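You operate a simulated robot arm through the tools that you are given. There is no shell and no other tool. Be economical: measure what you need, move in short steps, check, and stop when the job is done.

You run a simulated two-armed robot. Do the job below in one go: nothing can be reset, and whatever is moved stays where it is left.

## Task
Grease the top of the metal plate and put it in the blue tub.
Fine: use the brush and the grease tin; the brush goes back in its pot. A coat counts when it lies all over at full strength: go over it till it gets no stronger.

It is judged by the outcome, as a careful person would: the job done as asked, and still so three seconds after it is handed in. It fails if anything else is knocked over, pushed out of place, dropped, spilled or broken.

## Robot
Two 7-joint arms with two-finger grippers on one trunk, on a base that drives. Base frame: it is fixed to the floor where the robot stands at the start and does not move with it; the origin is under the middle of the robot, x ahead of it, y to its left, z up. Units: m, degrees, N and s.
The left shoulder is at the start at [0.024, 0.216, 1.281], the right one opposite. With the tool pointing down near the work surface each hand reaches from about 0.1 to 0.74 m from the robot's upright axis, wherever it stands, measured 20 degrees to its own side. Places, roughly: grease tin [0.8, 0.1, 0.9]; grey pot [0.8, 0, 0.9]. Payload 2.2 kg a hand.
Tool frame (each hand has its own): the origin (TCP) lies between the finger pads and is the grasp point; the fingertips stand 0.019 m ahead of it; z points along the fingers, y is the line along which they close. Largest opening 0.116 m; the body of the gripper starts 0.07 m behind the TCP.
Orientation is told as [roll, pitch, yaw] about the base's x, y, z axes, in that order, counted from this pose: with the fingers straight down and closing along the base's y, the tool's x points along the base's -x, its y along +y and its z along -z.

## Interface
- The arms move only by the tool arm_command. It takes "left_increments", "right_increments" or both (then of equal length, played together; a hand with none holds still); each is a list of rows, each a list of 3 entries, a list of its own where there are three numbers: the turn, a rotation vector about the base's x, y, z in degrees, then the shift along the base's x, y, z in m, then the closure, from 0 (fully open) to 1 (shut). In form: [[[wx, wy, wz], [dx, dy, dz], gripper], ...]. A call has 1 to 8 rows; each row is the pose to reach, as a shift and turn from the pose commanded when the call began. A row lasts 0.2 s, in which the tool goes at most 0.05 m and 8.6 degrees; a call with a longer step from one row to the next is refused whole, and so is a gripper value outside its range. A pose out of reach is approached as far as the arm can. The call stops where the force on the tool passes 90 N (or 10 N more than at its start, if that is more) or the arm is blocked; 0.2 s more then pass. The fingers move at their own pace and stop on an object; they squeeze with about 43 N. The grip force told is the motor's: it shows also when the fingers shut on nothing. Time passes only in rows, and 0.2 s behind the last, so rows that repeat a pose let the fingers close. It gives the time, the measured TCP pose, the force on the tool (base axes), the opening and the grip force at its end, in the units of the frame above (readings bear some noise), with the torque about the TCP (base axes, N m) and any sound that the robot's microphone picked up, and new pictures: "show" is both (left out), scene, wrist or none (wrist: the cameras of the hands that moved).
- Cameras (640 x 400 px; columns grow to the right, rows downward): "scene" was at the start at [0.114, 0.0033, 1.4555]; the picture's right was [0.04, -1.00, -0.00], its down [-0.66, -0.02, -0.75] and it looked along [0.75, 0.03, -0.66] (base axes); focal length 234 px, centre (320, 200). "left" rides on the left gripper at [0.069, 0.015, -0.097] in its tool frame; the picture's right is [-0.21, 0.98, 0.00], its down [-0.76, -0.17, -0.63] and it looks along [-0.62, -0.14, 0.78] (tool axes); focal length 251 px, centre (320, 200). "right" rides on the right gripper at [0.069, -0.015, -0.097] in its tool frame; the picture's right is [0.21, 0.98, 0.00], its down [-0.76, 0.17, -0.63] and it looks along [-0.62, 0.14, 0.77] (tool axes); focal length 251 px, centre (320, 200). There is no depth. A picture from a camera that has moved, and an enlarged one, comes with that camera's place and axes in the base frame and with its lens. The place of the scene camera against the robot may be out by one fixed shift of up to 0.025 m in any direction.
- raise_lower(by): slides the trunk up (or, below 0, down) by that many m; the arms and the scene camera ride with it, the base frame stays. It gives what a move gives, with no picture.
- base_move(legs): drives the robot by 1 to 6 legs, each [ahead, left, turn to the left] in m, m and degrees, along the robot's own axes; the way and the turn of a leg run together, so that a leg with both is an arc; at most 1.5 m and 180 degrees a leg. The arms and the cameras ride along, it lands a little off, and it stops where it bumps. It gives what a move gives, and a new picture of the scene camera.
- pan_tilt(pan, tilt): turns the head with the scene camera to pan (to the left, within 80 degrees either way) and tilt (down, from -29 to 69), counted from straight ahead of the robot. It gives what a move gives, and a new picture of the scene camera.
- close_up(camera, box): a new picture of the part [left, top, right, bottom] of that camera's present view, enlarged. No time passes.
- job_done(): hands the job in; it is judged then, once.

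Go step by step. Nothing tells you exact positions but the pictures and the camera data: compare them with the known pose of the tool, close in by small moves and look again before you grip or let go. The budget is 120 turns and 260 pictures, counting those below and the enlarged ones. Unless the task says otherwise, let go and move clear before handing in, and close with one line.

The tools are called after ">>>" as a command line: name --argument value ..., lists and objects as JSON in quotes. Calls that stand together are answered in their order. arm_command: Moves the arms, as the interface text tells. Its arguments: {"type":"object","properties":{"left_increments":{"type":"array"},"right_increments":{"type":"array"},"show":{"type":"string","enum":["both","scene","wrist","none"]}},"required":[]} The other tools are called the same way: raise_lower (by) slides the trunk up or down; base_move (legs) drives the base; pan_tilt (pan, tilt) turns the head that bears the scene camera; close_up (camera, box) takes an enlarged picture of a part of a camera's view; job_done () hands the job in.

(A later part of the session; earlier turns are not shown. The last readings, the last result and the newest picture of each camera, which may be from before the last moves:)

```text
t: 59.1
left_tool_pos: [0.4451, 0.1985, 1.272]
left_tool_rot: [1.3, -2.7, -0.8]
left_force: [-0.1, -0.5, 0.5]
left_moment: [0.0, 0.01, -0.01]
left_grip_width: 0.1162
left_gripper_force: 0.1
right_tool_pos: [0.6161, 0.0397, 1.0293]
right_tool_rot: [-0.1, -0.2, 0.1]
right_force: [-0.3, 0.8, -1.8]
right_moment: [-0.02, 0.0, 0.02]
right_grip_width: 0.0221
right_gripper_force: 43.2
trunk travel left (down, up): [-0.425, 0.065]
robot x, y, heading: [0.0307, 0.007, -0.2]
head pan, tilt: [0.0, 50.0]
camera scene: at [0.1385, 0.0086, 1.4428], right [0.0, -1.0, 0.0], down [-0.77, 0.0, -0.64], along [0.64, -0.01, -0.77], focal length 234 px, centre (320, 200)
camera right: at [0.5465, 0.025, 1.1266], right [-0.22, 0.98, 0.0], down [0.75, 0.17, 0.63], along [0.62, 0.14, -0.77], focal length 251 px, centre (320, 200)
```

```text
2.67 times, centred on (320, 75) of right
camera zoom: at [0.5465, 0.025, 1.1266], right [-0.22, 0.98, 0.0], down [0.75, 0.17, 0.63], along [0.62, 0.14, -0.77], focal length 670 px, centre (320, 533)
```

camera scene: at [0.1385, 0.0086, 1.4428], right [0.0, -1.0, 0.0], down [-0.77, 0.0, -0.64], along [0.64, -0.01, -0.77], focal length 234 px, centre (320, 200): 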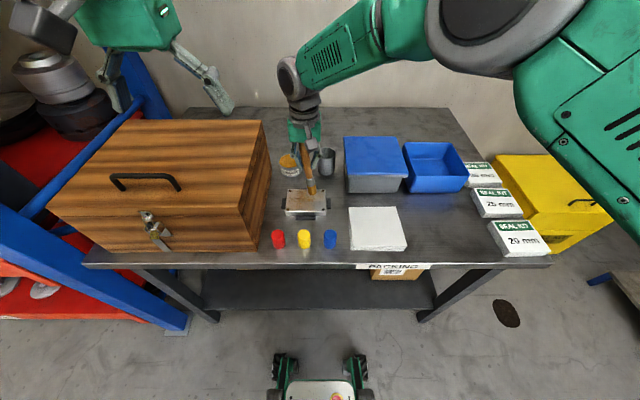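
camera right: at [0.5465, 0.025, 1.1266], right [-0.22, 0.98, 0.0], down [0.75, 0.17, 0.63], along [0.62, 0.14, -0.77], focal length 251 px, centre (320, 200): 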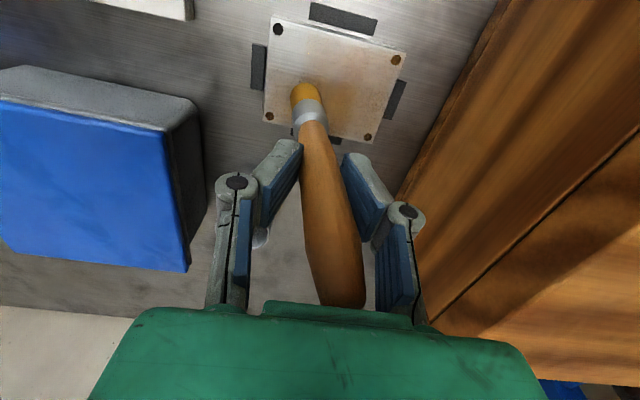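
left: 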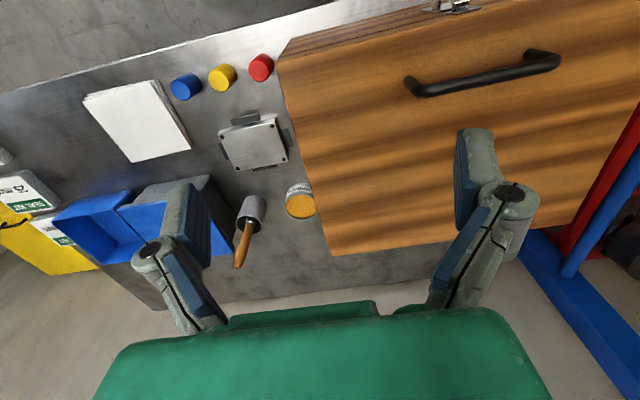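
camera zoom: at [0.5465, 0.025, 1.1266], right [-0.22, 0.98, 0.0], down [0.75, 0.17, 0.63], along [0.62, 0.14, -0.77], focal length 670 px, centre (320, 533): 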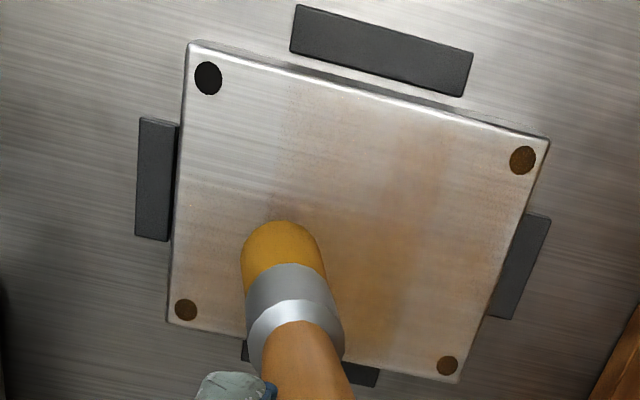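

The brush has twisted about 7° in the grip with its tip toward −y. I'll counter-roll the hand +7° and stroke the near rows gently.

>>> arm_command --right_increments '[[[3.5, 0, 0], [-0.012, 0.03, 0], 1], [[7, 0, 0], [-0.022, 0.06, -0.01], 1], [[7, 0, 0], [-0.022, 0.06, -0.024], 1], [[7, 0, 0], [-0.022, 0.06, -0.029], 1], [[7, 0, 0], [-0.022, 0.03, -0.029], 1], [[7, 0, 0], [-0.022, 0.0, -0.029], 1], [[7, 0, 0], [-0.022, -0.025, -0.029], 1], [[7, 0, 0], [-0.022, -0.025, -0.029], 1]]' --show "none"

>>> close_up --camera "scene" --box '[250, 140, 360, 240]'

>>> close_up --camera "right" --box '[200, 0, 440, 150]'

```text
t: 60.9
left_tool_pos: [0.4443, 0.1964, 1.2722]
left_tool_rot: [1.3, -2.7, -1.0]
left_force: [0.4, 1.0, 0.1]
left_moment: [-0.03, -0.03, 0.03]
left_grip_width: 0.1158
left_gripper_force: 0.0
right_tool_pos: [0.5936, 0.0141, 1.001]
right_tool_rot: [6.9, -0.2, 0.0]
right_force: [-0.2, 0.0, -0.2]
right_moment: [-0.02, 0.01, -0.01]
right_grip_width: 0.0219
right_gripper_force: 43.0
trunk travel left (down, up): [-0.425, 0.065]
robot x, y, heading: [0.0312, 0.0045, -0.4]
head pan, tilt: [0.0, 50.0]
```

```text
4.00 times, centred on (305, 190) of scene
camera zoom: at [0.138, 0.0047, 1.4429], right [0.0, -1.0, 0.0], down [-0.77, 0.0, -0.64], along [0.64, 0.0, -0.77], focal length 935 px, centre (380, 240)
```

zoom: 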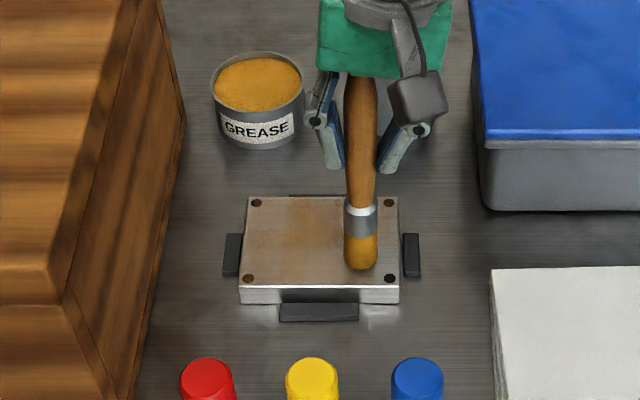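

```text
2.67 times, centred on (320, 75) of right
camera zoom: at [0.5243, -0.0133, 1.0939], right [-0.22, 0.97, 0.12], down [0.75, 0.09, 0.65], along [0.62, 0.23, -0.75], focal length 670 px, centre (320, 533)
```

zoom: 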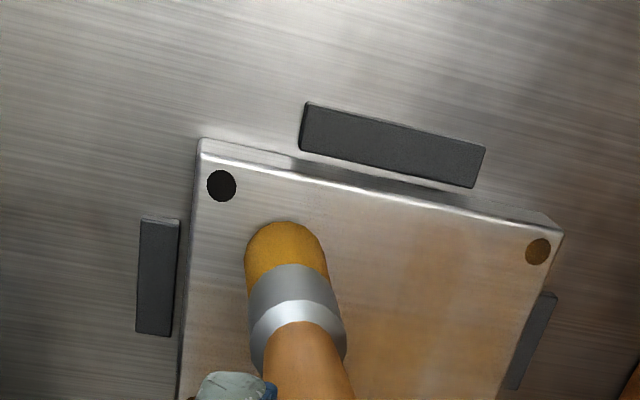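

The brush is vertical again but not touching. I'll lower in 1.5 mm steps until there is light contact.

>>> arm_command --right_increments '[[[0, 0, 0], [0, 0, -0.002], 1], [[0, 0, 0], [0, 0, -0.0035], 1], [[0, 0, 0], [0, 0, -0.0035], 1]]' --show "none"

```text
t: 61.7
left_tool_pos: [0.4441, 0.1947, 1.2736]
left_tool_rot: [1.4, -2.7, -0.9]
left_force: [-0.7, 0.5, 0.2]
left_moment: [0.03, 0.03, 0.0]
left_grip_width: 0.1159
left_gripper_force: 0.1
right_tool_pos: [0.5954, 0.0121, 0.9972]
right_tool_rot: [7.1, -0.3, 0.1]
right_force: [-1.2, 0.2, 10.4]
right_moment: [-0.02, -0.05, 0.04]
right_grip_width: 0.0217
right_gripper_force: 42.2
trunk travel left (down, up): [-0.425, 0.065]
robot x, y, heading: [0.0303, -0.0015, -0.1]
head pan, tilt: [0.0, 50.0]
```

Light contact is about 10 N. I'll stroke the near rows at this height.

>>> arm_command --right_increments '[[[0, 0, 0], [0, -0.014, 0], 1], [[0, 0, 0], [-0.013, -0.014, 0], 1], [[0, 0, 0], [-0.013, 0.02, 0], 1], [[0, 0, 0], [-0.013, 0.055, 0], 1], [[0, 0, 0], [-0.013, 0.087, 0], 1], [[0, 0, 0], [0.004, 0.087, 0], 1], [[0, 0, 0], [0.004, 0.05, 0], 1], [[0, 0, 0], [0.004, 0.015, 0], 1]]' --show "none"

>>> close_up --camera "scene" --box '[250, 140, 360, 240]'

```text
t: 63.5
left_tool_pos: [0.443, 0.1917, 1.2726]
left_tool_rot: [1.7, -2.7, -0.9]
left_force: [-0.3, 0.3, 0.8]
left_moment: [0.03, 0.0, 0.0]
left_grip_width: 0.1159
left_gripper_force: 0.0
right_tool_pos: [0.5963, 0.0245, 0.9985]
right_tool_rot: [7.1, -0.2, 0.3]
right_force: [0.0, -0.2, -0.6]
right_moment: [-0.02, -0.04, 0.0]
right_grip_width: 0.022
right_gripper_force: 42.7
trunk travel left (down, up): [-0.425, 0.065]
robot x, y, heading: [0.0299, 0.0022, -0.3]
head pan, tilt: [0.0, 50.0]
```

```text
4.00 times, centred on (305, 190) of scene
camera zoom: at [0.1377, 0.0004, 1.4429], right [0.0, -1.0, 0.0], down [-0.77, 0.0, -0.64], along [0.64, 0.0, -0.77], focal length 935 px, centre (380, 240)
```

zoom: 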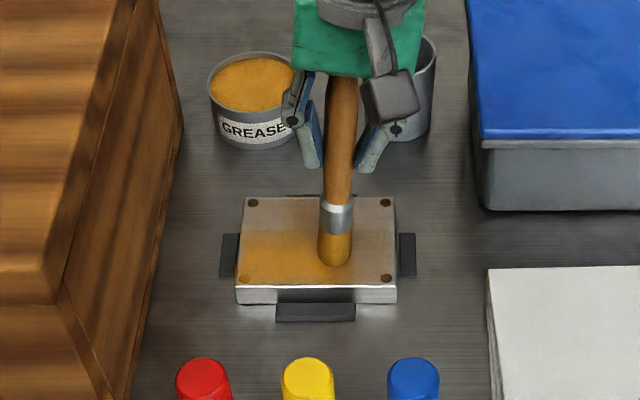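

It's working; the near-left is getting a strong coat. Next is the near-right and the middle rows with slightly more pressure.

>>> arm_command --right_increments '[[[0, 0, 0], [0, -0.015, -0.003], 1], [[0, 0, 0], [0, -0.031, -0.003], 1], [[0, 0, 0], [-0.016, -0.031, -0.003], 1], [[0, 0, 0], [-0.016, 0.005, -0.003], 1], [[0, 0, 0], [0.016, 0.03, -0.003], 1], [[0, 0, 0], [0.016, 0.0, -0.003], 1], [[0, 0, 0], [0.016, -0.031, -0.003], 1], [[0, 0, 0], [0.034, -0.031, -0.003], 1]]' --show "none"

>>> close_up --camera "scene" --box '[250, 140, 360, 240]'

```text
t: 65.3
left_tool_pos: [0.4444, 0.1881, 1.2732]
left_tool_rot: [1.7, -2.7, -0.9]
left_force: [-0.3, -0.6, 0.2]
left_moment: [0.02, 0.01, 0.01]
left_grip_width: 0.116
left_gripper_force: 0.1
right_tool_pos: [0.6314, -0.0108, 0.9963]
right_tool_rot: [7.2, -0.2, 0.1]
right_force: [-0.8, -2.2, 2.3]
right_moment: [-0.11, 0.03, -0.04]
right_grip_width: 0.0219
right_gripper_force: 42.9
trunk travel left (down, up): [-0.425, 0.065]
robot x, y, heading: [0.0296, 0.0012, -0.5]
head pan, tilt: [0.0, 50.0]
```

```text
4.00 times, centred on (305, 190) of scene
camera zoom: at [0.1388, -0.0049, 1.4428], right [0.0, -1.0, 0.0], down [-0.77, 0.01, -0.64], along [0.64, 0.0, -0.77], focal length 935 px, centre (380, 240)
```

zoom: 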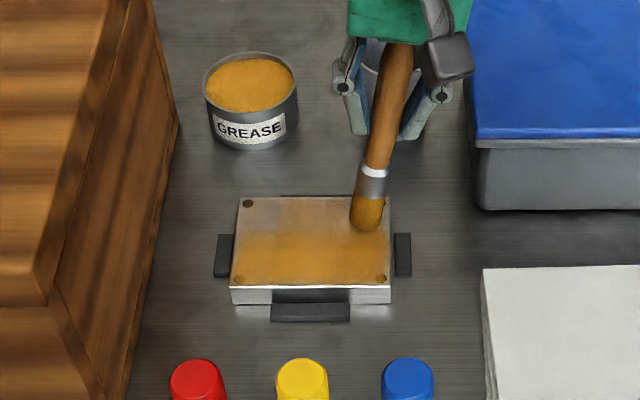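

Near and middle are well coated. I'll roll the hand back level and do the far rows.

>>> arm_command --right_increments '[[[-3.5, 0, 0], [0, 0.008, 0], 1], [[-7, 0, 0], [0, 0.014, 0.0], 1], [[-7, 0, 0], [0, 0.045, 0], 1], [[-7, 0, 0], [0, 0.075, 0], 1], [[-7, 0, 0], [0, 0.104, 0], 1], [[-7, 0, 0], [0.016, 0.104, 0], 1], [[-7, 0, 0], [0.016, 0.07, 0], 1], [[-7, 0, 0], [0.016, 0.035, 0], 1]]' --show "none"

>>> close_up --camera "scene" --box '[250, 140, 360, 240]'

```text
t: 67.1
left_tool_pos: [0.4443, 0.1856, 1.2739]
left_tool_rot: [1.7, -2.8, -0.7]
left_force: [0.2, -0.1, 0.3]
left_moment: [0.04, 0.01, -0.02]
left_grip_width: 0.1159
left_gripper_force: 0.0
right_tool_pos: [0.6473, 0.0216, 0.9952]
right_tool_rot: [0.5, -0.3, 0.1]
right_force: [1.0, -0.6, -0.7]
right_moment: [0.03, -0.04, 0.03]
right_grip_width: 0.0215
right_gripper_force: 42.7
right hand out of reach, approached as far as the arm can: row 5, 6
trunk travel left (down, up): [-0.425, 0.065]
robot x, y, heading: [0.0312, -0.0018, -0.1]
head pan, tilt: [0.0, 50.0]
```

```text
4.00 times, centred on (305, 190) of scene
camera zoom: at [0.1382, -0.0056, 1.4429], right [0.0, -1.0, 0.0], down [-0.77, 0.01, -0.64], along [0.64, 0.0, -0.77], focal length 935 px, centre (380, 240)
```

zoom: 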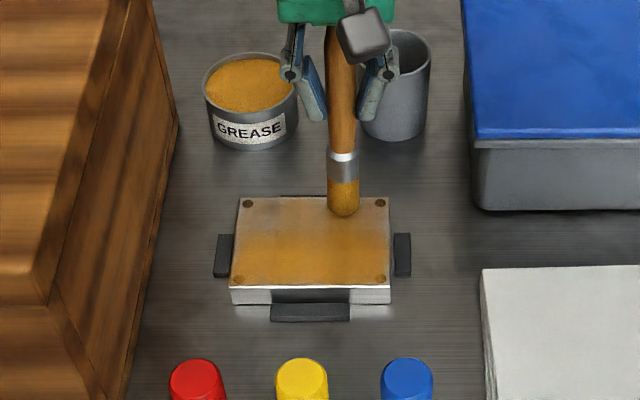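

There's no contact in the far rows now, so I'll lower a few mm and probe.

>>> arm_command --right_increments '[[[0, 0, 0], [0, -0.01, -0.002], 1], [[0, 0, 0], [0, -0.018, -0.004], 1], [[0, 0, 0], [0, -0.018, -0.005], 1]]' --show "none"

>>> close_up --camera "right" --box '[200, 0, 440, 150]'

```text
t: 67.9
left_tool_pos: [0.4428, 0.1915, 1.2732]
left_tool_rot: [1.6, -2.8, -1.0]
left_force: [0.1, -0.6, 0.1]
left_moment: [0.02, 0.02, -0.03]
left_grip_width: 0.116
left_gripper_force: 0.1
right_tool_pos: [0.6465, 0.0083, 0.9935]
right_tool_rot: [0.3, -0.4, 0.1]
right_force: [-1.8, 2.4, 21.1]
right_moment: [0.37, 0.15, 0.01]
right_grip_width: 0.022
right_gripper_force: 42.4
trunk travel left (down, up): [-0.425, 0.065]
robot x, y, heading: [0.0357, 0.0024, -0.1]
head pan, tilt: [0.0, 50.0]
```

```text
2.67 times, centred on (320, 75) of right
camera zoom: at [0.577, -0.0066, 1.0893], right [-0.22, 0.98, 0.0], down [0.75, 0.16, 0.64], along [0.62, 0.14, -0.77], focal length 670 px, centre (320, 533)
```

zoom: 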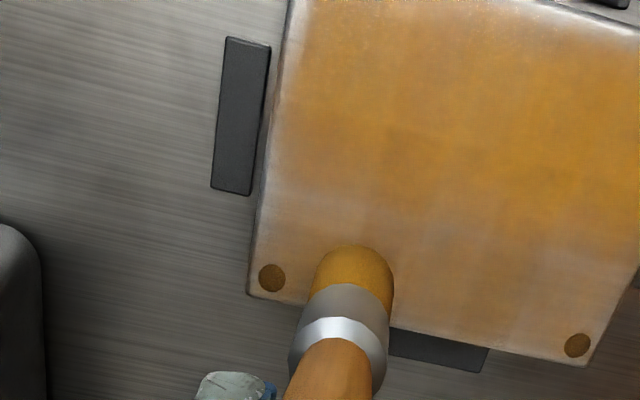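

Contact is about 20 N. I'll do the far-row strokes here.

>>> arm_command --right_increments '[[[0, 0, 0], [0, -0.016, 0.001], 1], [[0, 0, 0], [0, 0.02, 0.001], 1], [[0, 0, 0], [0, 0.055, 0.001], 1], [[0, 0, 0], [0, 0.083, 0.001], 1], [[0, 0, 0], [-0.016, 0.083, 0.001], 1], [[0, 0, 0], [-0.016, 0.045, 0.001], 1], [[0, 0, 0], [-0.016, 0.01, 0.001], 1], [[0, 0, 0], [-0.016, -0.014, 0.001], 1]]' --show "none"

>>> close_up --camera "scene" --box '[250, 140, 360, 240]'

```text
t: 69.7
left_tool_pos: [0.4433, 0.1935, 1.2726]
left_tool_rot: [1.5, -2.9, -0.9]
left_force: [0.2, 0.4, -0.2]
left_moment: [0.0, -0.03, -0.04]
left_grip_width: 0.116
left_gripper_force: 0.1
right_tool_pos: [0.6301, -0.0036, 0.9896]
right_tool_rot: [0.1, -0.1, 0.1]
right_force: [0.3, 1.4, 4.5]
right_moment: [0.13, -0.04, 0.0]
right_grip_width: 0.0218
right_gripper_force: 43.2
right hand out of reach, approached as far as the arm can: row 4
trunk travel left (down, up): [-0.425, 0.065]
robot x, y, heading: [0.0303, 0.0037, -0.2]
head pan, tilt: [0.0, 50.0]
```

```text
4.00 times, centred on (305, 190) of scene
camera zoom: at [0.1375, 0.0032, 1.443], right [0.0, -1.0, 0.0], down [-0.77, 0.0, -0.64], along [0.64, 0.0, -0.77], focal length 935 px, centre (380, 240)
```

zoom: 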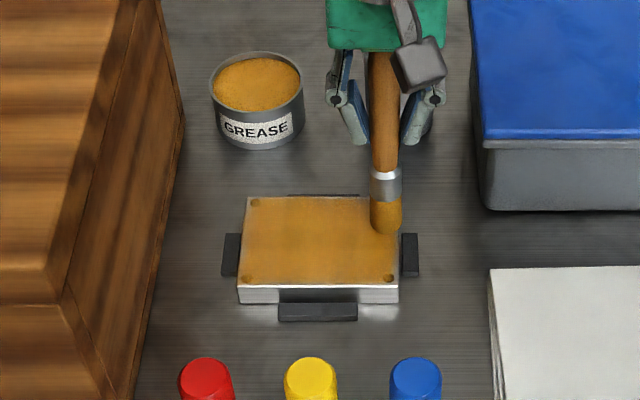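

Nearly everything is coated. I'll lift and inspect for weak areas.

>>> arm_command --right_increments '[[[0, 0, 0], [0, 0, 0.02], 1], [[0, 0, 0], [0, 0, 0.05], 1], [[0, 0, 0], [0.03, -0.02, 0.08], 1], [[0, 0, 0], [0.06, -0.03, 0.1], 1], [[0, 0, 0], [0.06, -0.03, 0.1], 1]]' --show "none"

>>> close_up --camera "scene" --box '[270, 170, 350, 220]'

>>> close_up --camera "right" --box '[240, 0, 480, 150]'

```text
t: 70.9
left_tool_pos: [0.4429, 0.1944, 1.2724]
left_tool_rot: [1.5, -2.9, -0.9]
left_force: [0.3, 0.1, 0.2]
left_moment: [0.0, 0.01, -0.01]
left_grip_width: 0.1161
left_gripper_force: 0.1
right_tool_pos: [0.6927, -0.0306, 1.0934]
right_tool_rot: [0.1, -0.2, 0.2]
right_force: [-0.1, -0.3, -0.7]
right_moment: [0.02, 0.02, -0.01]
right_grip_width: 0.0217
right_gripper_force: 43.3
trunk travel left (down, up): [-0.425, 0.065]
robot x, y, heading: [0.033, 0.0032, -0.0]
head pan, tilt: [0.0, 50.0]
```

```text
8.00 times, centred on (310, 195) of scene
camera zoom: at [0.1376, 0.0033, 1.443], right [0.0, -1.0, 0.0], down [-0.77, 0.0, -0.64], along [0.64, 0.0, -0.77], focal length 1871 px, centre (400, 240)
```

zoom: 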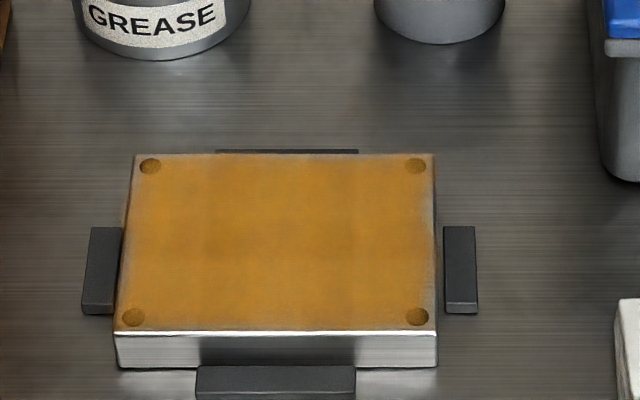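

```text
2.67 times, centred on (360, 75) of right
camera zoom: at [0.6234, -0.046, 1.1897], right [-0.22, 0.98, 0.0], down [0.75, 0.17, 0.64], along [0.62, 0.14, -0.77], focal length 670 px, centre (213, 533)
```

zoom: 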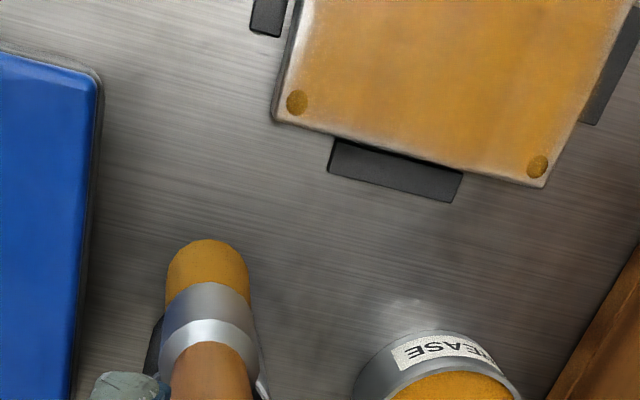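

Full coverage, though the edges are thinner. I'll drive 0.03 ahead for reach on the far edge, then do edge passes.

>>> base_move --legs '[[0.03, 0, 0]]'

>>> arm_command --right_increments '[[[0, 0, 0], [0, 0, 0], 1], [[0, 0, 0], [0, 0, 0], 1], [[0, 0, 0], [0, 0, 0], 1], [[0, 0, 0], [0, 0, 0], 1]]' --show "none"

```text
t: 71.8
left_tool_pos: [0.4671, 0.1947, 1.2745]
left_tool_rot: [1.3, -3.1, -1.0]
left_force: [-0.4, 0.5, 0.2]
left_moment: [-0.02, -0.04, 0.0]
left_grip_width: 0.116
left_gripper_force: 0.1
right_tool_pos: [0.7174, -0.0313, 1.0968]
right_tool_rot: [0.1, -0.5, 0.2]
right_force: [-1.5, -0.2, -0.4]
right_moment: [-0.01, -0.04, 0.04]
right_grip_width: 0.0219
right_gripper_force: 43.0
trunk travel left (down, up): [-0.425, 0.065]
robot x, y, heading: [0.0596, 0.0021, -0.4]
head pan, tilt: [0.0, 50.0]
camera scene: at [0.1609, 0.0031, 1.4437], right [0.0, -1.0, 0.0], down [-0.76, 0.0, -0.64], along [0.64, 0.0, -0.76], focal length 234 px, centre (320, 200)
```

scene: 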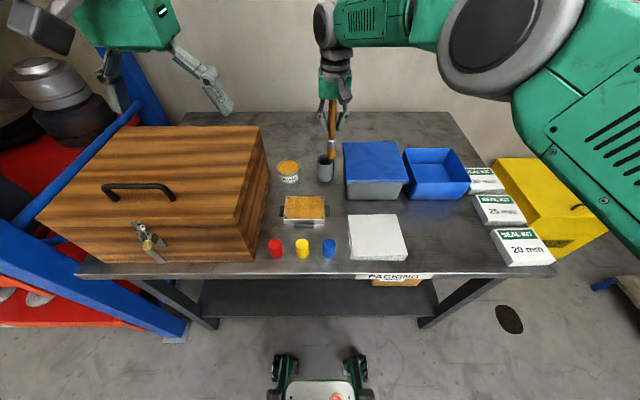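

```text
t: 72.8
left_tool_pos: [0.4705, 0.1949, 1.275]
left_tool_rot: [1.4, -2.9, -0.8]
left_force: [0.5, -0.8, 0.4]
left_moment: [0.03, -0.01, -0.04]
left_grip_width: 0.1159
left_gripper_force: 0.1
right_tool_pos: [0.7227, -0.0314, 1.0954]
right_tool_rot: [0.0, -0.4, 0.1]
right_force: [1.0, 0.2, -0.4]
right_moment: [0.0, 0.0, 0.0]
right_grip_width: 0.0217
right_gripper_force: 43.1
trunk travel left (down, up): [-0.425, 0.065]
robot x, y, heading: [0.0616, -0.0005, -0.2]
head pan, tilt: [0.0, 50.0]
```

Now the far edge pass.

>>> arm_command --right_increments '[[[0, 0, 0], [-0.02, 0.01, -0.02], 1], [[0, 0, 0], [-0.045, 0.02, -0.05], 1], [[0, 0, 0], [-0.066, 0.026, -0.08], 1], [[0, 0, 0], [-0.066, 0.026, -0.1], 1], [[0, 0, 0], [-0.066, 0.026, -0.106], 1], [[0, 0, 0], [-0.066, 0.06, -0.106], 1], [[0, 0, 0], [-0.066, 0.095, -0.106], 1], [[0, 0, 0], [-0.066, 0.131, -0.106], 1]]' --show "none"

>>> close_up --camera "scene" --box '[265, 155, 345, 235]'

```text
t: 74.6
left_tool_pos: [0.4698, 0.1957, 1.2742]
left_tool_rot: [1.4, -3.0, -0.9]
left_force: [0.2, 0.2, -0.1]
left_moment: [-0.02, -0.01, 0.02]
left_grip_width: 0.1163
left_gripper_force: 0.1
right_tool_pos: [0.6528, 0.1022, 0.9887]
right_tool_rot: [0.0, -0.2, -0.1]
right_force: [-1.4, -2.0, 11.1]
right_moment: [-0.24, 0.19, -0.02]
right_grip_width: 0.0219
right_gripper_force: 43.4
trunk travel left (down, up): [-0.425, 0.065]
robot x, y, heading: [0.0628, 0.0007, -0.2]
head pan, tilt: [0.0, 50.0]
```

```text
5.00 times, centred on (305, 195) of scene
camera zoom: at [0.1665, 0.005, 1.4431], right [0.0, -1.0, 0.0], down [-0.77, 0.0, -0.64], along [0.64, 0.0, -0.77], focal length 1169 px, centre (395, 225)
```

zoom: 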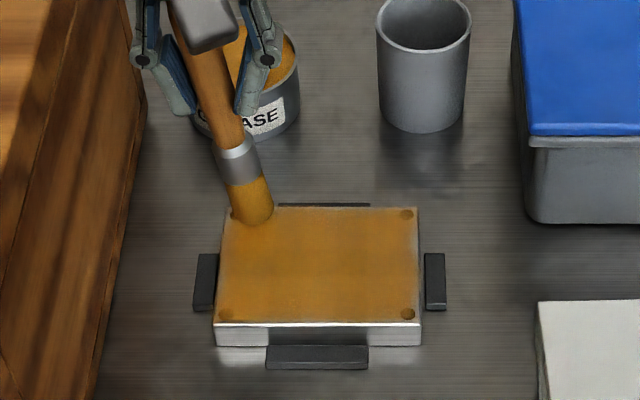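

Good contact of about 11 N. Continuing along the left edge and then the near edge.

>>> arm_command --right_increments '[[[0, 0, 0], [0, 0.012, 0], 1], [[0, 0, 0], [-0.02, 0.012, 0], 1], [[0, 0, 0], [-0.04, 0.012, 0], 1], [[0, 0, 0], [-0.06, 0.012, 0], 1], [[0, 0, 0], [-0.08, 0.01, 0], 1], [[0, 0, 0], [-0.08, -0.025, 0], 1], [[0, 0, 0], [-0.08, -0.06, 0], 1], [[0, 0, 0], [-0.08, -0.09, 0], 1]]' --show "none"

>>> close_up --camera "scene" --box '[265, 155, 345, 235]'

```text
t: 76.4
left_tool_pos: [0.4712, 0.1932, 1.2744]
left_tool_rot: [1.5, -3.0, -0.9]
left_force: [0.8, 0.0, -0.5]
left_moment: [-0.01, 0.01, -0.01]
left_grip_width: 0.1159
left_gripper_force: 0.1
right_tool_pos: [0.5753, 0.0101, 0.9884]
right_tool_rot: [0.0, -0.2, 0.3]
right_force: [-0.5, -1.4, 2.9]
right_moment: [-0.1, 0.03, 0.0]
right_grip_width: 0.0214
right_gripper_force: 42.9
right hand out of reach, approached as far as the arm can: row 1
trunk travel left (down, up): [-0.425, 0.065]
robot x, y, heading: [0.0597, 0.0073, -0.3]
head pan, tilt: [0.0, 50.0]
```

```text
5.00 times, centred on (305, 195) of scene
camera zoom: at [0.1682, 0.0017, 1.4429], right [0.0, -1.0, 0.0], down [-0.77, 0.0, -0.64], along [0.64, 0.0, -0.77], focal length 1169 px, centre (395, 225)
```

zoom: 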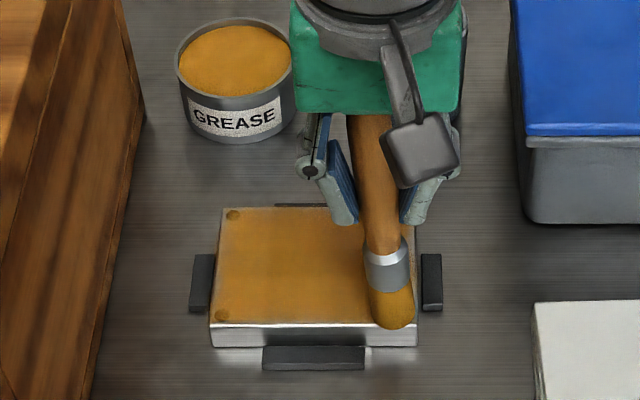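

Now the near-right corner, the right edge, then back across a middle-far row.

>>> arm_command --right_increments '[[[0, 0, 0], [0, -0.01, 0], 1], [[0, 0, 0], [0.02, -0.01, 0], 1], [[0, 0, 0], [0.04, -0.01, 0], 1], [[0, 0, 0], [0.06, -0.01, 0], 1], [[0, 0, 0], [0.078, -0.01, 0], 1], [[0, 0, 0], [0.06, 0.02, 0], 1], [[0, 0, 0], [0.06, 0.055, 0], 1], [[0, 0, 0], [0.06, 0.09, 0], 1]]' --show "none"

>>> close_up --camera "scene" --box '[265, 155, 345, 235]'

```text
t: 78.2
left_tool_pos: [0.4714, 0.1951, 1.275]
left_tool_rot: [1.4, -3.0, -0.9]
left_force: [0.0, 0.4, -0.6]
left_moment: [0.05, -0.02, 0.03]
left_grip_width: 0.1158
left_gripper_force: 0.1
right_tool_pos: [0.6371, 0.1017, 0.9881]
right_tool_rot: [-0.1, -0.4, -0.1]
right_force: [-0.7, 0.3, 0.9]
right_moment: [0.08, -0.03, 0.02]
right_grip_width: 0.0215
right_gripper_force: 42.3
trunk travel left (down, up): [-0.425, 0.065]
robot x, y, heading: [0.062, 0.0029, -0.2]
head pan, tilt: [0.0, 50.0]
```

```text
5.00 times, centred on (305, 195) of scene
camera zoom: at [0.1692, 0.0063, 1.4429], right [0.0, -1.0, 0.0], down [-0.77, 0.0, -0.64], along [0.64, 0.0, -0.77], focal length 1169 px, centre (395, 225)
```

zoom: 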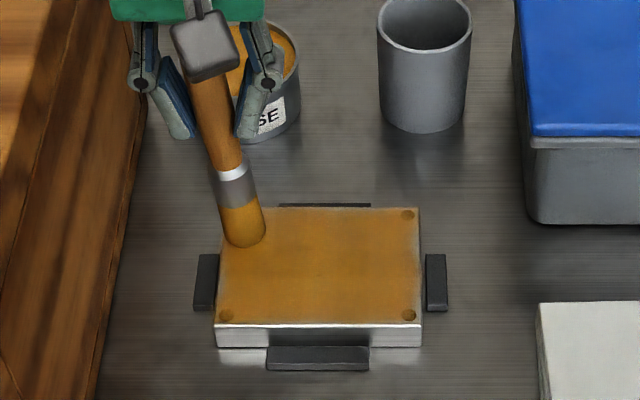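

Another serpentine over the middle and near rows with slightly more pressure.

>>> arm_command --right_increments '[[[0, 0, 0], [-0.018, 0.004, -0.002], 1], [[0, 0, 0], [-0.018, -0.032, -0.002], 1], [[0, 0, 0], [-0.018, -0.068, -0.002], 1], [[0, 0, 0], [-0.018, -0.1, -0.002], 1], [[0, 0, 0], [-0.038, -0.1, -0.002], 1], [[0, 0, 0], [-0.038, -0.065, -0.002], 1], [[0, 0, 0], [-0.038, -0.03, -0.002], 1], [[0, 0, 0], [-0.038, 0.008, -0.002], 1]]' --show "none"

>>> close_up --camera "scene" --box '[265, 155, 345, 235]'

```text
t: 80.0
left_tool_pos: [0.4715, 0.1958, 1.2738]
left_tool_rot: [1.4, -2.9, -1.0]
left_force: [0.4, -1.2, -0.9]
left_moment: [0.02, 0.02, -0.01]
left_grip_width: 0.1158
left_gripper_force: 0.0
right_tool_pos: [0.5966, 0.1089, 0.9884]
right_tool_rot: [0.0, -0.3, 0.1]
right_force: [-0.1, 0.0, 0.1]
right_moment: [0.02, 0.02, 0.03]
right_grip_width: 0.0214
right_gripper_force: 42.6
trunk travel left (down, up): [-0.425, 0.065]
robot x, y, heading: [0.0591, 0.0021, -0.4]
head pan, tilt: [0.0, 50.0]
```

```text
5.00 times, centred on (305, 195) of scene
camera zoom: at [0.1695, 0.0073, 1.4427], right [0.0, -1.0, 0.0], down [-0.77, 0.0, -0.64], along [0.64, -0.01, -0.77], focal length 1169 px, centre (395, 225)
```

zoom: 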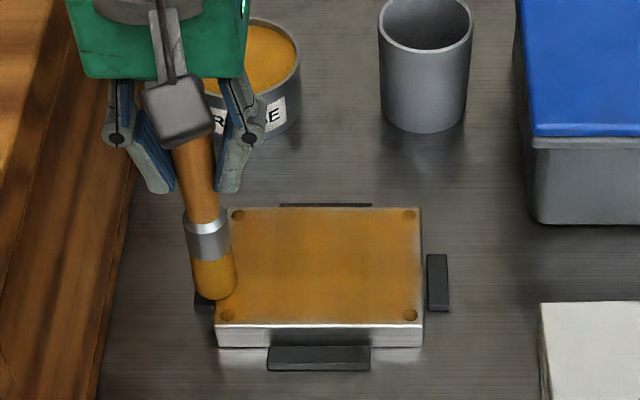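

I'll lift and inspect the coat closely.

>>> arm_command --right_increments '[[[0, 0, 0], [0.01, -0.01, 0.02], 1], [[0, 0, 0], [0.04, -0.04, 0.05], 1], [[0, 0, 0], [0.08, -0.07, 0.08], 1], [[0, 0, 0], [0.12, -0.09, 0.11], 1], [[0, 0, 0], [0.14, -0.1, 0.12], 1], [[0, 0, 0], [0.14, -0.1, 0.12], 1]]' --show "none"

>>> close_up --camera "scene" --box '[273, 180, 341, 232]'

>>> close_up --camera "right" --box '[220, 0, 500, 180]'

```text
refused: row 2 steps farther than a row can; nothing moved
```

```text
7.69 times, centred on (307, 206) of scene
camera zoom: at [0.1695, 0.0073, 1.4427], right [0.0, -1.0, 0.0], down [-0.77, 0.0, -0.64], along [0.64, -0.01, -0.77], focal length 1799 px, centre (420, 154)
```

zoom: 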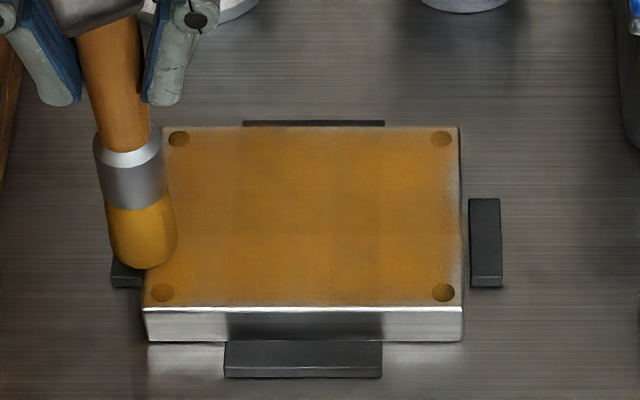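

```text
2.22 times, centred on (360, 90) of right
camera zoom: at [0.5278, 0.0941, 1.0845], right [-0.22, 0.98, 0.0], down [0.75, 0.17, 0.64], along [0.62, 0.14, -0.77], focal length 559 px, centre (231, 444)
```

zoom: 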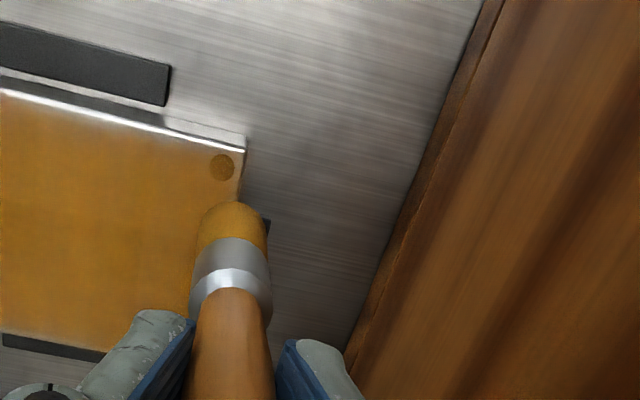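

The coat is even except thinner toward the right edge. I'll run along the near row to the right side and zigzag there.

>>> arm_command --right_increments '[[[0, 0, 0], [-0.015, -0.03, 0], 1], [[0, 0, 0], [-0.015, -0.065, 0], 1], [[0, 0, 0], [-0.015, -0.1, 0], 1], [[0, 0, 0], [-0.015, -0.121, 0], 1], [[0, 0, 0], [0.005, -0.121, 0], 1], [[0, 0, 0], [0.005, -0.09, 0], 1], [[0, 0, 0], [0.02, -0.09, 0], 1], [[0, 0, 0], [0.02, -0.121, 0], 1]]' --show "none"

>>> close_up --camera "scene" --box '[265, 155, 345, 235]'

```text
t: 81.8
left_tool_pos: [0.4716, 0.1919, 1.275]
left_tool_rot: [1.5, -2.9, -0.9]
left_force: [0.0, 0.2, -0.5]
left_moment: [0.01, -0.02, 0.02]
left_grip_width: 0.1159
left_gripper_force: 0.0
right_tool_pos: [0.6166, -0.0151, 0.9877]
right_tool_rot: [0.1, -0.4, 0.3]
right_force: [0.2, 1.3, 4.0]
right_moment: [0.15, -0.11, 0.05]
right_grip_width: 0.0216
right_gripper_force: 42.6
trunk travel left (down, up): [-0.425, 0.065]
robot x, y, heading: [0.0632, 0.0019, -0.2]
head pan, tilt: [0.0, 50.0]
```

```text
5.00 times, centred on (305, 195) of scene
camera zoom: at [0.1689, 0.0044, 1.4429], right [0.0, -1.0, 0.0], down [-0.77, 0.0, -0.64], along [0.64, 0.0, -0.77], focal length 1169 px, centre (395, 225)
```

zoom: 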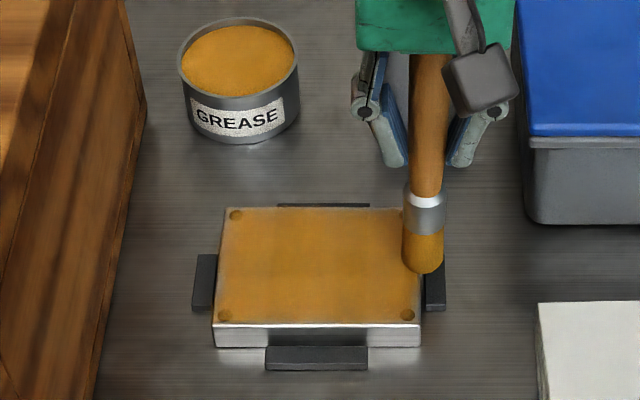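

Continuing up the right edge, then along the far edge.

>>> arm_command --right_increments '[[[0, 0, 0], [0.017, 0, 0], 1], [[0, 0, 0], [0.017, 0.03, 0], 1], [[0, 0, 0], [0.038, 0.03, 0], 1], [[0, 0, 0], [0.038, 0.002, 0], 1], [[0, 0, 0], [0.038, 0.03, 0], 1], [[0, 0, 0], [0.038, 0.06, 0], 1], [[0, 0, 0], [0.038, 0.09, 0], 1], [[0, 0, 0], [0.038, 0.118, 0], 1]]' --show "none"

>>> close_up --camera "scene" --box '[273, 180, 341, 232]'

```text
t: 83.6
left_tool_pos: [0.4659, 0.1953, 1.2752]
left_tool_rot: [1.3, -3.2, -1.0]
left_force: [-0.6, 0.9, -0.2]
left_moment: [0.01, -0.01, -0.05]
left_grip_width: 0.1159
left_gripper_force: 0.0
right_tool_pos: [0.6511, 0.1055, 0.9869]
right_tool_rot: [-0.3, 0.0, -0.2]
right_force: [-5.3, -0.4, 12.8]
right_moment: [-0.11, 0.44, 0.01]
right_grip_width: 0.0217
right_gripper_force: 43.5
trunk travel left (down, up): [-0.425, 0.065]
robot x, y, heading: [0.0597, 0.002, -0.2]
head pan, tilt: [0.0, 50.0]
```

```text
7.69 times, centred on (307, 206) of scene
camera zoom: at [0.161, 0.0096, 1.4436], right [0.0, -1.0, 0.01], down [-0.76, 0.0, -0.64], along [0.64, -0.01, -0.76], focal length 1799 px, centre (420, 154)
```

zoom: 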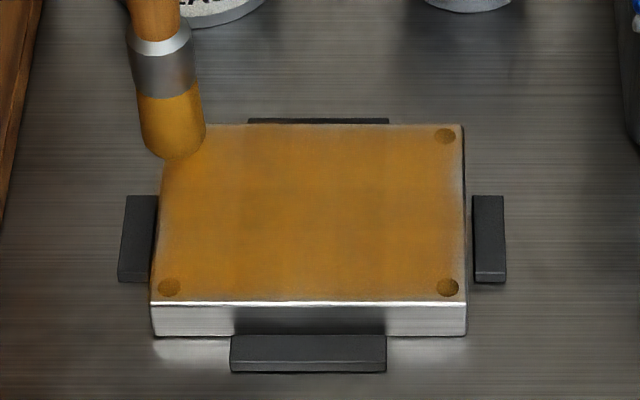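

The coat looks uniform apart from thin rims. I'll reload the brush once and do a final pass so any lack isn't from a dry brush. First lift and drive ahead.

>>> arm_command --right_increments '[[[0, 0, 0], [0, -0.005, 0.03], 1], [[0, 0, 0], [0, -0.01, 0.07], 1], [[0, 0, 0], [0, -0.03, 0.11], 1], [[0, 0, 0], [-0.01, -0.05, 0.14], 1], [[0, 0, 0], [-0.01, -0.05, 0.14], 1]]' --show "none"

>>> base_move --legs '[[0.06, 0, 0], [0.06, 0, 0]]'

>>> arm_command --right_increments '[[[0, 0, 0], [0, 0, 0], 1], [[0, 0, 0], [0, 0, 0], 1], [[0, 0, 0], [0, 0, 0], 1], [[0, 0, 0], [0, 0, 0], 1], [[0, 0, 0], [0, 0, 0], 1]]' --show "wrist"

```text
t: 84.8
left_tool_pos: [0.4709, 0.1883, 1.275]
left_tool_rot: [1.6, -3.0, -1.0]
left_force: [0.1, -0.3, 0.6]
left_moment: [0.04, 0.04, 0.0]
left_grip_width: 0.116
left_gripper_force: 0.1
right_tool_pos: [0.6439, 0.0488, 1.1262]
right_tool_rot: [0.2, -0.4, 0.1]
right_force: [-0.5, -0.7, 0.1]
right_moment: [-0.01, 0.02, 0.01]
right_grip_width: 0.0216
right_gripper_force: 43.1
trunk travel left (down, up): [-0.425, 0.065]
robot x, y, heading: [0.0618, -0.0016, -0.1]
head pan, tilt: [0.0, 50.0]
```

```text
t: 86.3
left_tool_pos: [0.5822, 0.1944, 1.2779]
left_tool_rot: [1.4, -3.3, -0.8]
left_force: [0.1, 0.5, 0.7]
left_moment: [0.01, -0.06, 0.0]
left_grip_width: 0.116
left_gripper_force: 0.1
right_tool_pos: [0.7562, 0.0542, 1.1295]
right_tool_rot: [0.1, -0.7, 0.3]
right_force: [-0.6, 0.1, -1.1]
right_moment: [0.01, -0.02, 0.02]
right_grip_width: 0.0218
right_gripper_force: 43.2
trunk travel left (down, up): [-0.425, 0.065]
robot x, y, heading: [0.1838, 0.0019, 0.1]
head pan, tilt: [0.0, 50.0]
camera scene: at [0.2772, 0.007, 1.4441], right [0.0, -1.0, 0.0], down [-0.76, 0.0, -0.65], along [0.65, 0.0, -0.76], focal length 234 px, centre (320, 200)
```

scene: 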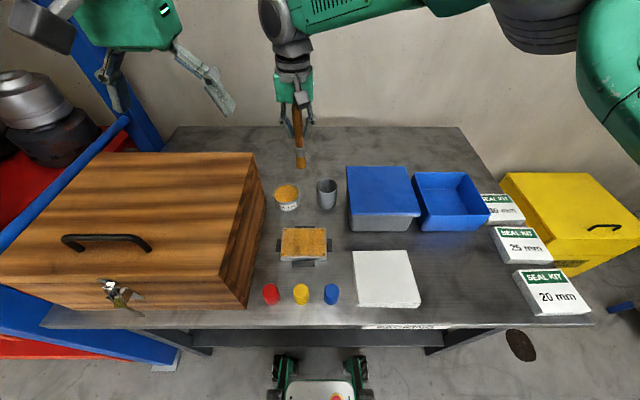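

```text
t: 87.5
left_tool_pos: [0.5876, 0.1872, 1.2776]
left_tool_rot: [1.7, -3.1, -1.0]
left_force: [0.0, 1.1, 0.7]
left_moment: [0.01, -0.01, 0.01]
left_grip_width: 0.116
left_gripper_force: 0.2
right_tool_pos: [0.7621, 0.0478, 1.1277]
right_tool_rot: [0.3, -0.5, 0.4]
right_force: [-0.3, 0.0, 0.4]
right_moment: [0.01, -0.02, -0.01]
right_grip_width: 0.0216
right_gripper_force: 42.8
trunk travel left (down, up): [-0.425, 0.065]
robot x, y, heading: [0.1814, -0.0013, -0.4]
head pan, tilt: [0.0, 50.0]
camera right: at [0.6924, 0.0318, 1.2242], right [-0.22, 0.98, 0.0], down [0.75, 0.17, 0.64], along [0.62, 0.14, -0.77], focal length 251 px, centre (320, 200)
```

right: 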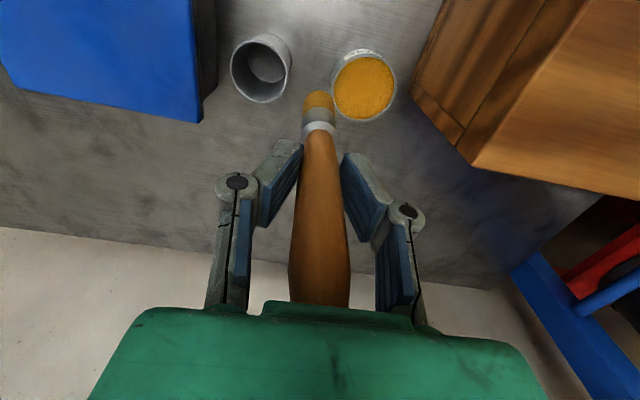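

Lining up over the tin and dipping again.

>>> arm_command --right_increments '[[[0, 0, 0], [0.002, 0.03, -0.02], 1], [[0, 0, 0], [0.004, 0.058, -0.04], 1], [[0, 0, 0], [0.004, 0.06, -0.075], 1], [[0, 0, 0], [0.004, 0.06, -0.1], 1], [[0, 0, 0], [0.004, 0.06, -0.113], 1], [[0, 0, 0], [0.004, 0.06, -0.119], 1], [[0, 0, 0], [0.004, 0.06, -0.122], 1], [[0, 0, 0], [0.004, 0.06, -0.122], 1]]' --show "none"

>>> close_up --camera "scene" --box '[240, 140, 340, 230]'

>>> close_up --camera "right" --box '[220, 30, 420, 155]'

```text
t: 89.3
left_tool_pos: [0.5898, 0.1864, 1.2761]
left_tool_rot: [1.6, -3.0, -0.9]
left_force: [-0.2, 0.7, 0.8]
left_moment: [0.02, 0.02, 0.0]
left_grip_width: 0.116
left_gripper_force: 0.0
right_tool_pos: [0.7689, 0.1079, 1.005]
right_tool_rot: [0.4, -0.4, 0.2]
right_force: [-1.1, -0.8, -0.2]
right_moment: [0.04, 0.03, -0.02]
right_grip_width: 0.0217
right_gripper_force: 43.1
trunk travel left (down, up): [-0.425, 0.065]
robot x, y, heading: [0.1809, -0.0001, -0.2]
head pan, tilt: [0.0, 50.0]
```

```text
4.44 times, centred on (290, 185) of scene
camera zoom: at [0.2896, 0.002, 1.4429], right [0.0, -1.0, 0.0], down [-0.77, 0.0, -0.64], along [0.64, 0.0, -0.77], focal length 1039 px, centre (453, 267)
```

zoom: 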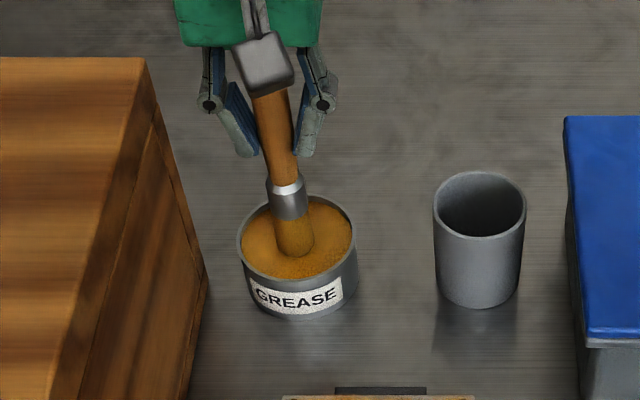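

```text
3.20 times, centred on (320, 92) of right
camera zoom: at [0.6997, 0.0927, 1.1007], right [-0.22, 0.98, 0.0], down [0.75, 0.17, 0.64], along [0.62, 0.14, -0.77], focal length 805 px, centre (320, 544)
```

zoom: 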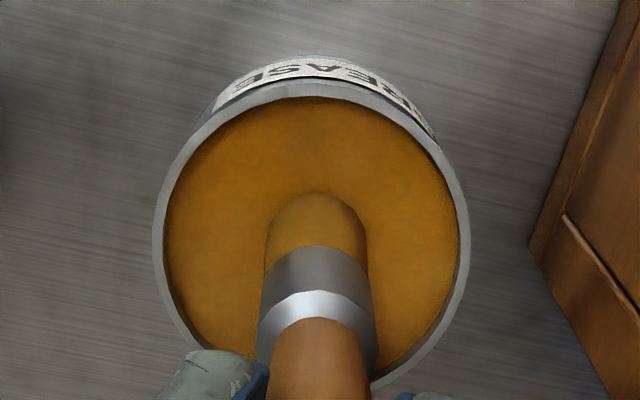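

No contact yet, so a few mm lower.

>>> arm_command --right_increments '[[[0, 0, 0], [-0.003, 0, -0.003], 1], [[0, 0, 0], [-0.003, 0, -0.006], 1], [[0, 0, 0], [-0.003, 0, -0.006], 1]]' --show "none"

>>> close_up --camera "scene" --box '[240, 140, 340, 230]'

```text
t: 90.1
left_tool_pos: [0.587, 0.1887, 1.2768]
left_tool_rot: [1.7, -3.1, -1.0]
left_force: [0.1, -0.1, 0.3]
left_moment: [-0.01, -0.01, -0.01]
left_grip_width: 0.116
left_gripper_force: 0.1
right_tool_pos: [0.7652, 0.1099, 1.004]
right_tool_rot: [0.4, -0.9, 0.1]
right_force: [7.2, -3.4, 32.6]
right_moment: [-0.31, -0.91, -0.05]
right_grip_width: 0.0217
right_gripper_force: 42.6
trunk travel left (down, up): [-0.425, 0.065]
robot x, y, heading: [0.1792, 0.0023, 0.0]
head pan, tilt: [0.0, 50.0]
```

```text
4.44 times, centred on (290, 185) of scene
camera zoom: at [0.2852, 0.0006, 1.4437], right [0.0, -1.0, 0.0], down [-0.77, 0.0, -0.64], along [0.64, 0.0, -0.77], focal length 1039 px, centre (453, 267)
```

zoom: 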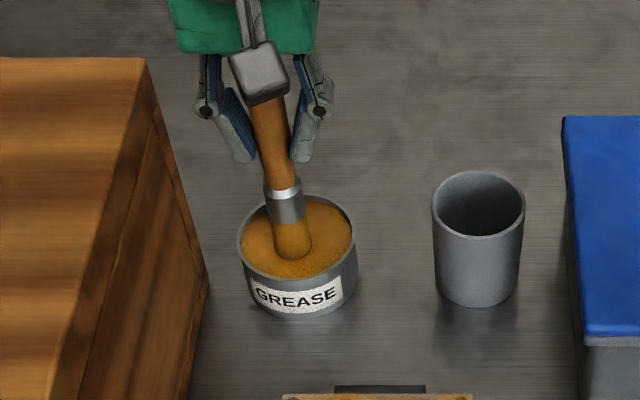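

Dipped. I'll lift straight up and drive back for the final pass.

>>> arm_command --right_increments '[[[0, 0, 0], [0, 0, 0.02], 1], [[0, 0, 0], [0, 0, 0.05], 1], [[0, 0, 0], [0, 0, 0.09], 1], [[0, 0, 0], [0, -0.03, 0.12], 1], [[0, 0, 0], [0, -0.06, 0.13], 1], [[0, 0, 0], [0, -0.06, 0.13], 1]]' --show "none"

>>> base_move --legs '[[-0.06, 0, 0], [-0.06, 0, 0]]'

>>> arm_command --right_increments '[[[0, 0, 0], [0, 0, 0], 1], [[0, 0, 0], [0, 0, 0], 1], [[0, 0, 0], [0, 0, 0], 1], [[0, 0, 0], [0, 0, 0], 1], [[0, 0, 0], [0, 0, 0], 1]]' --show "wrist"

```text
t: 91.5
left_tool_pos: [0.5901, 0.1915, 1.2755]
left_tool_rot: [1.5, -3.0, -0.9]
left_force: [0.4, -0.2, 1.2]
left_moment: [0.01, 0.02, -0.01]
left_grip_width: 0.1157
left_gripper_force: 0.0
right_tool_pos: [0.7664, 0.0502, 1.1285]
right_tool_rot: [0.1, -0.4, 0.3]
right_force: [-0.2, 0.2, -0.7]
right_moment: [0.02, 0.02, -0.03]
right_grip_width: 0.0218
right_gripper_force: 42.8
trunk travel left (down, up): [-0.425, 0.065]
robot x, y, heading: [0.1813, 0.0017, -0.1]
head pan, tilt: [0.0, 50.0]
```

```text
t: 93.1
left_tool_pos: [0.4809, 0.1878, 1.2726]
left_tool_rot: [1.7, -2.6, -0.8]
left_force: [0.9, -0.7, -1.3]
left_moment: [0.01, 0.04, 0.0]
left_grip_width: 0.1159
left_gripper_force: 0.1
right_tool_pos: [0.6563, 0.0472, 1.1246]
right_tool_rot: [0.4, 0.0, 0.1]
right_force: [1.0, -0.2, -0.8]
right_moment: [0.0, 0.04, -0.02]
right_grip_width: 0.0217
right_gripper_force: 42.9
trunk travel left (down, up): [-0.425, 0.065]
robot x, y, heading: [0.0629, 0.0011, -0.5]
head pan, tilt: [0.0, 50.0]
camera scene: at [0.1834, 0.0008, 1.4415], right [0.0, -1.0, 0.0], down [-0.78, 0.0, -0.63], along [0.63, 0.0, -0.78], focal length 234 px, centre (320, 200)
```

scene: 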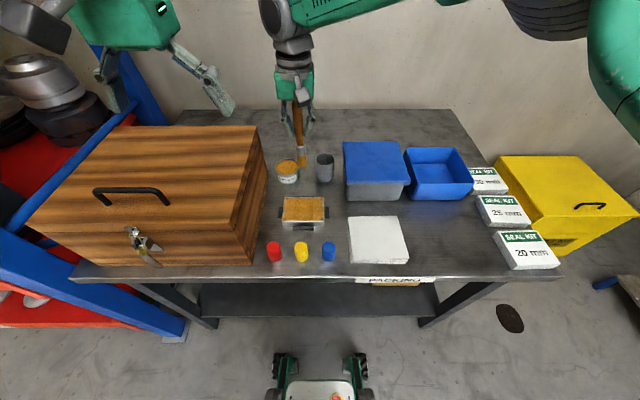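

```text
t: 94.3
left_tool_pos: [0.4681, 0.1899, 1.276]
left_tool_rot: [1.6, -3.1, -0.9]
left_force: [-0.8, -0.2, -0.4]
left_moment: [-0.03, -0.01, -0.01]
left_grip_width: 0.1158
left_gripper_force: 0.0
right_tool_pos: [0.6455, 0.0488, 1.1307]
right_tool_rot: [0.2, -0.5, 0.2]
right_force: [0.1, 0.3, -0.3]
right_moment: [-0.04, 0.03, -0.04]
right_grip_width: 0.0216
right_gripper_force: 42.9
trunk travel left (down, up): [-0.425, 0.065]
robot x, y, heading: [0.0611, 0.002, -0.3]
head pan, tilt: [0.0, 50.0]
camera right: at [0.5753, 0.0337, 1.2256], right [-0.22, 0.98, 0.0], down [0.75, 0.17, 0.64], along [0.62, 0.14, -0.77], focal length 251 px, centre (320, 200)
```

right: 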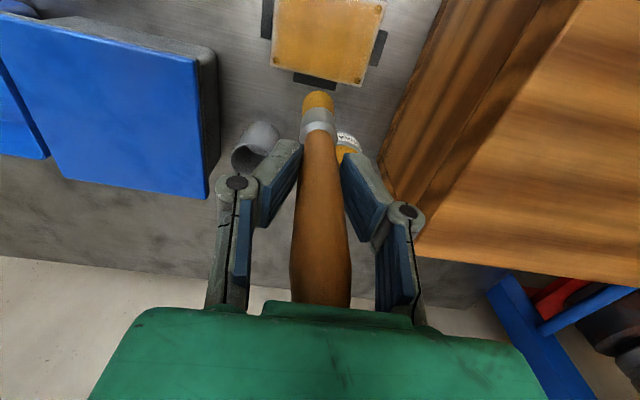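

Final pass with the reloaded brush, starting at the far-right corner along the right edge.

>>> arm_command --right_increments '[[[0, 0, 0], [0.004, -0.03, -0.03], 1], [[0, 0, 0], [0.008, -0.059, -0.065], 1], [[0, 0, 0], [0.008, -0.059, -0.105], 1], [[0, 0, 0], [0.008, -0.059, -0.137], 1], [[0, 0, 0], [0.008, -0.059, -0.1475], 1], [[0, 0, 0], [-0.016, -0.059, -0.1475], 1], [[0, 0, 0], [-0.04, -0.059, -0.1475], 1], [[0, 0, 0], [-0.066, -0.059, -0.1475], 1]]' --show "none"

>>> close_up --camera "scene" --box '[265, 155, 345, 235]'

```text
t: 96.1
left_tool_pos: [0.4625, 0.1899, 1.2777]
left_tool_rot: [1.6, -3.4, -0.9]
left_force: [-0.3, 0.0, -0.4]
left_moment: [-0.03, -0.02, -0.02]
left_grip_width: 0.1161
left_gripper_force: 0.1
right_tool_pos: [0.5811, -0.0121, 0.987]
right_tool_rot: [0.4, -1.2, -0.2]
right_force: [11.2, -1.6, 35.5]
right_moment: [-0.01, -1.48, -0.02]
right_grip_width: 0.0219
right_gripper_force: 42.8
trunk travel left (down, up): [-0.425, 0.065]
robot x, y, heading: [0.064, 0.0049, 0.0]
head pan, tilt: [0.0, 50.0]
```

```text
5.00 times, centred on (305, 195) of scene
camera zoom: at [0.1661, 0.004, 1.4437], right [0.0, -1.0, 0.0], down [-0.77, 0.0, -0.64], along [0.64, 0.0, -0.77], focal length 1169 px, centre (395, 225)
```

zoom: 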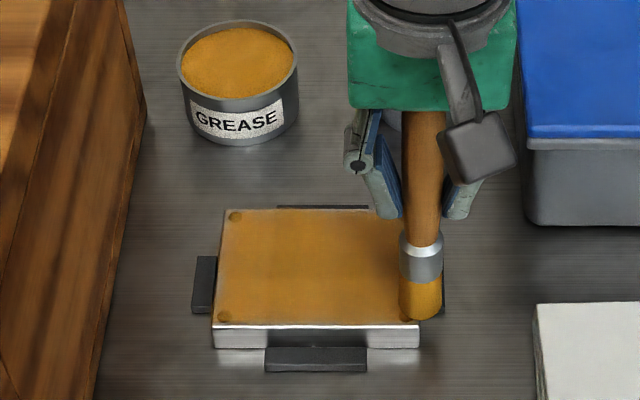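

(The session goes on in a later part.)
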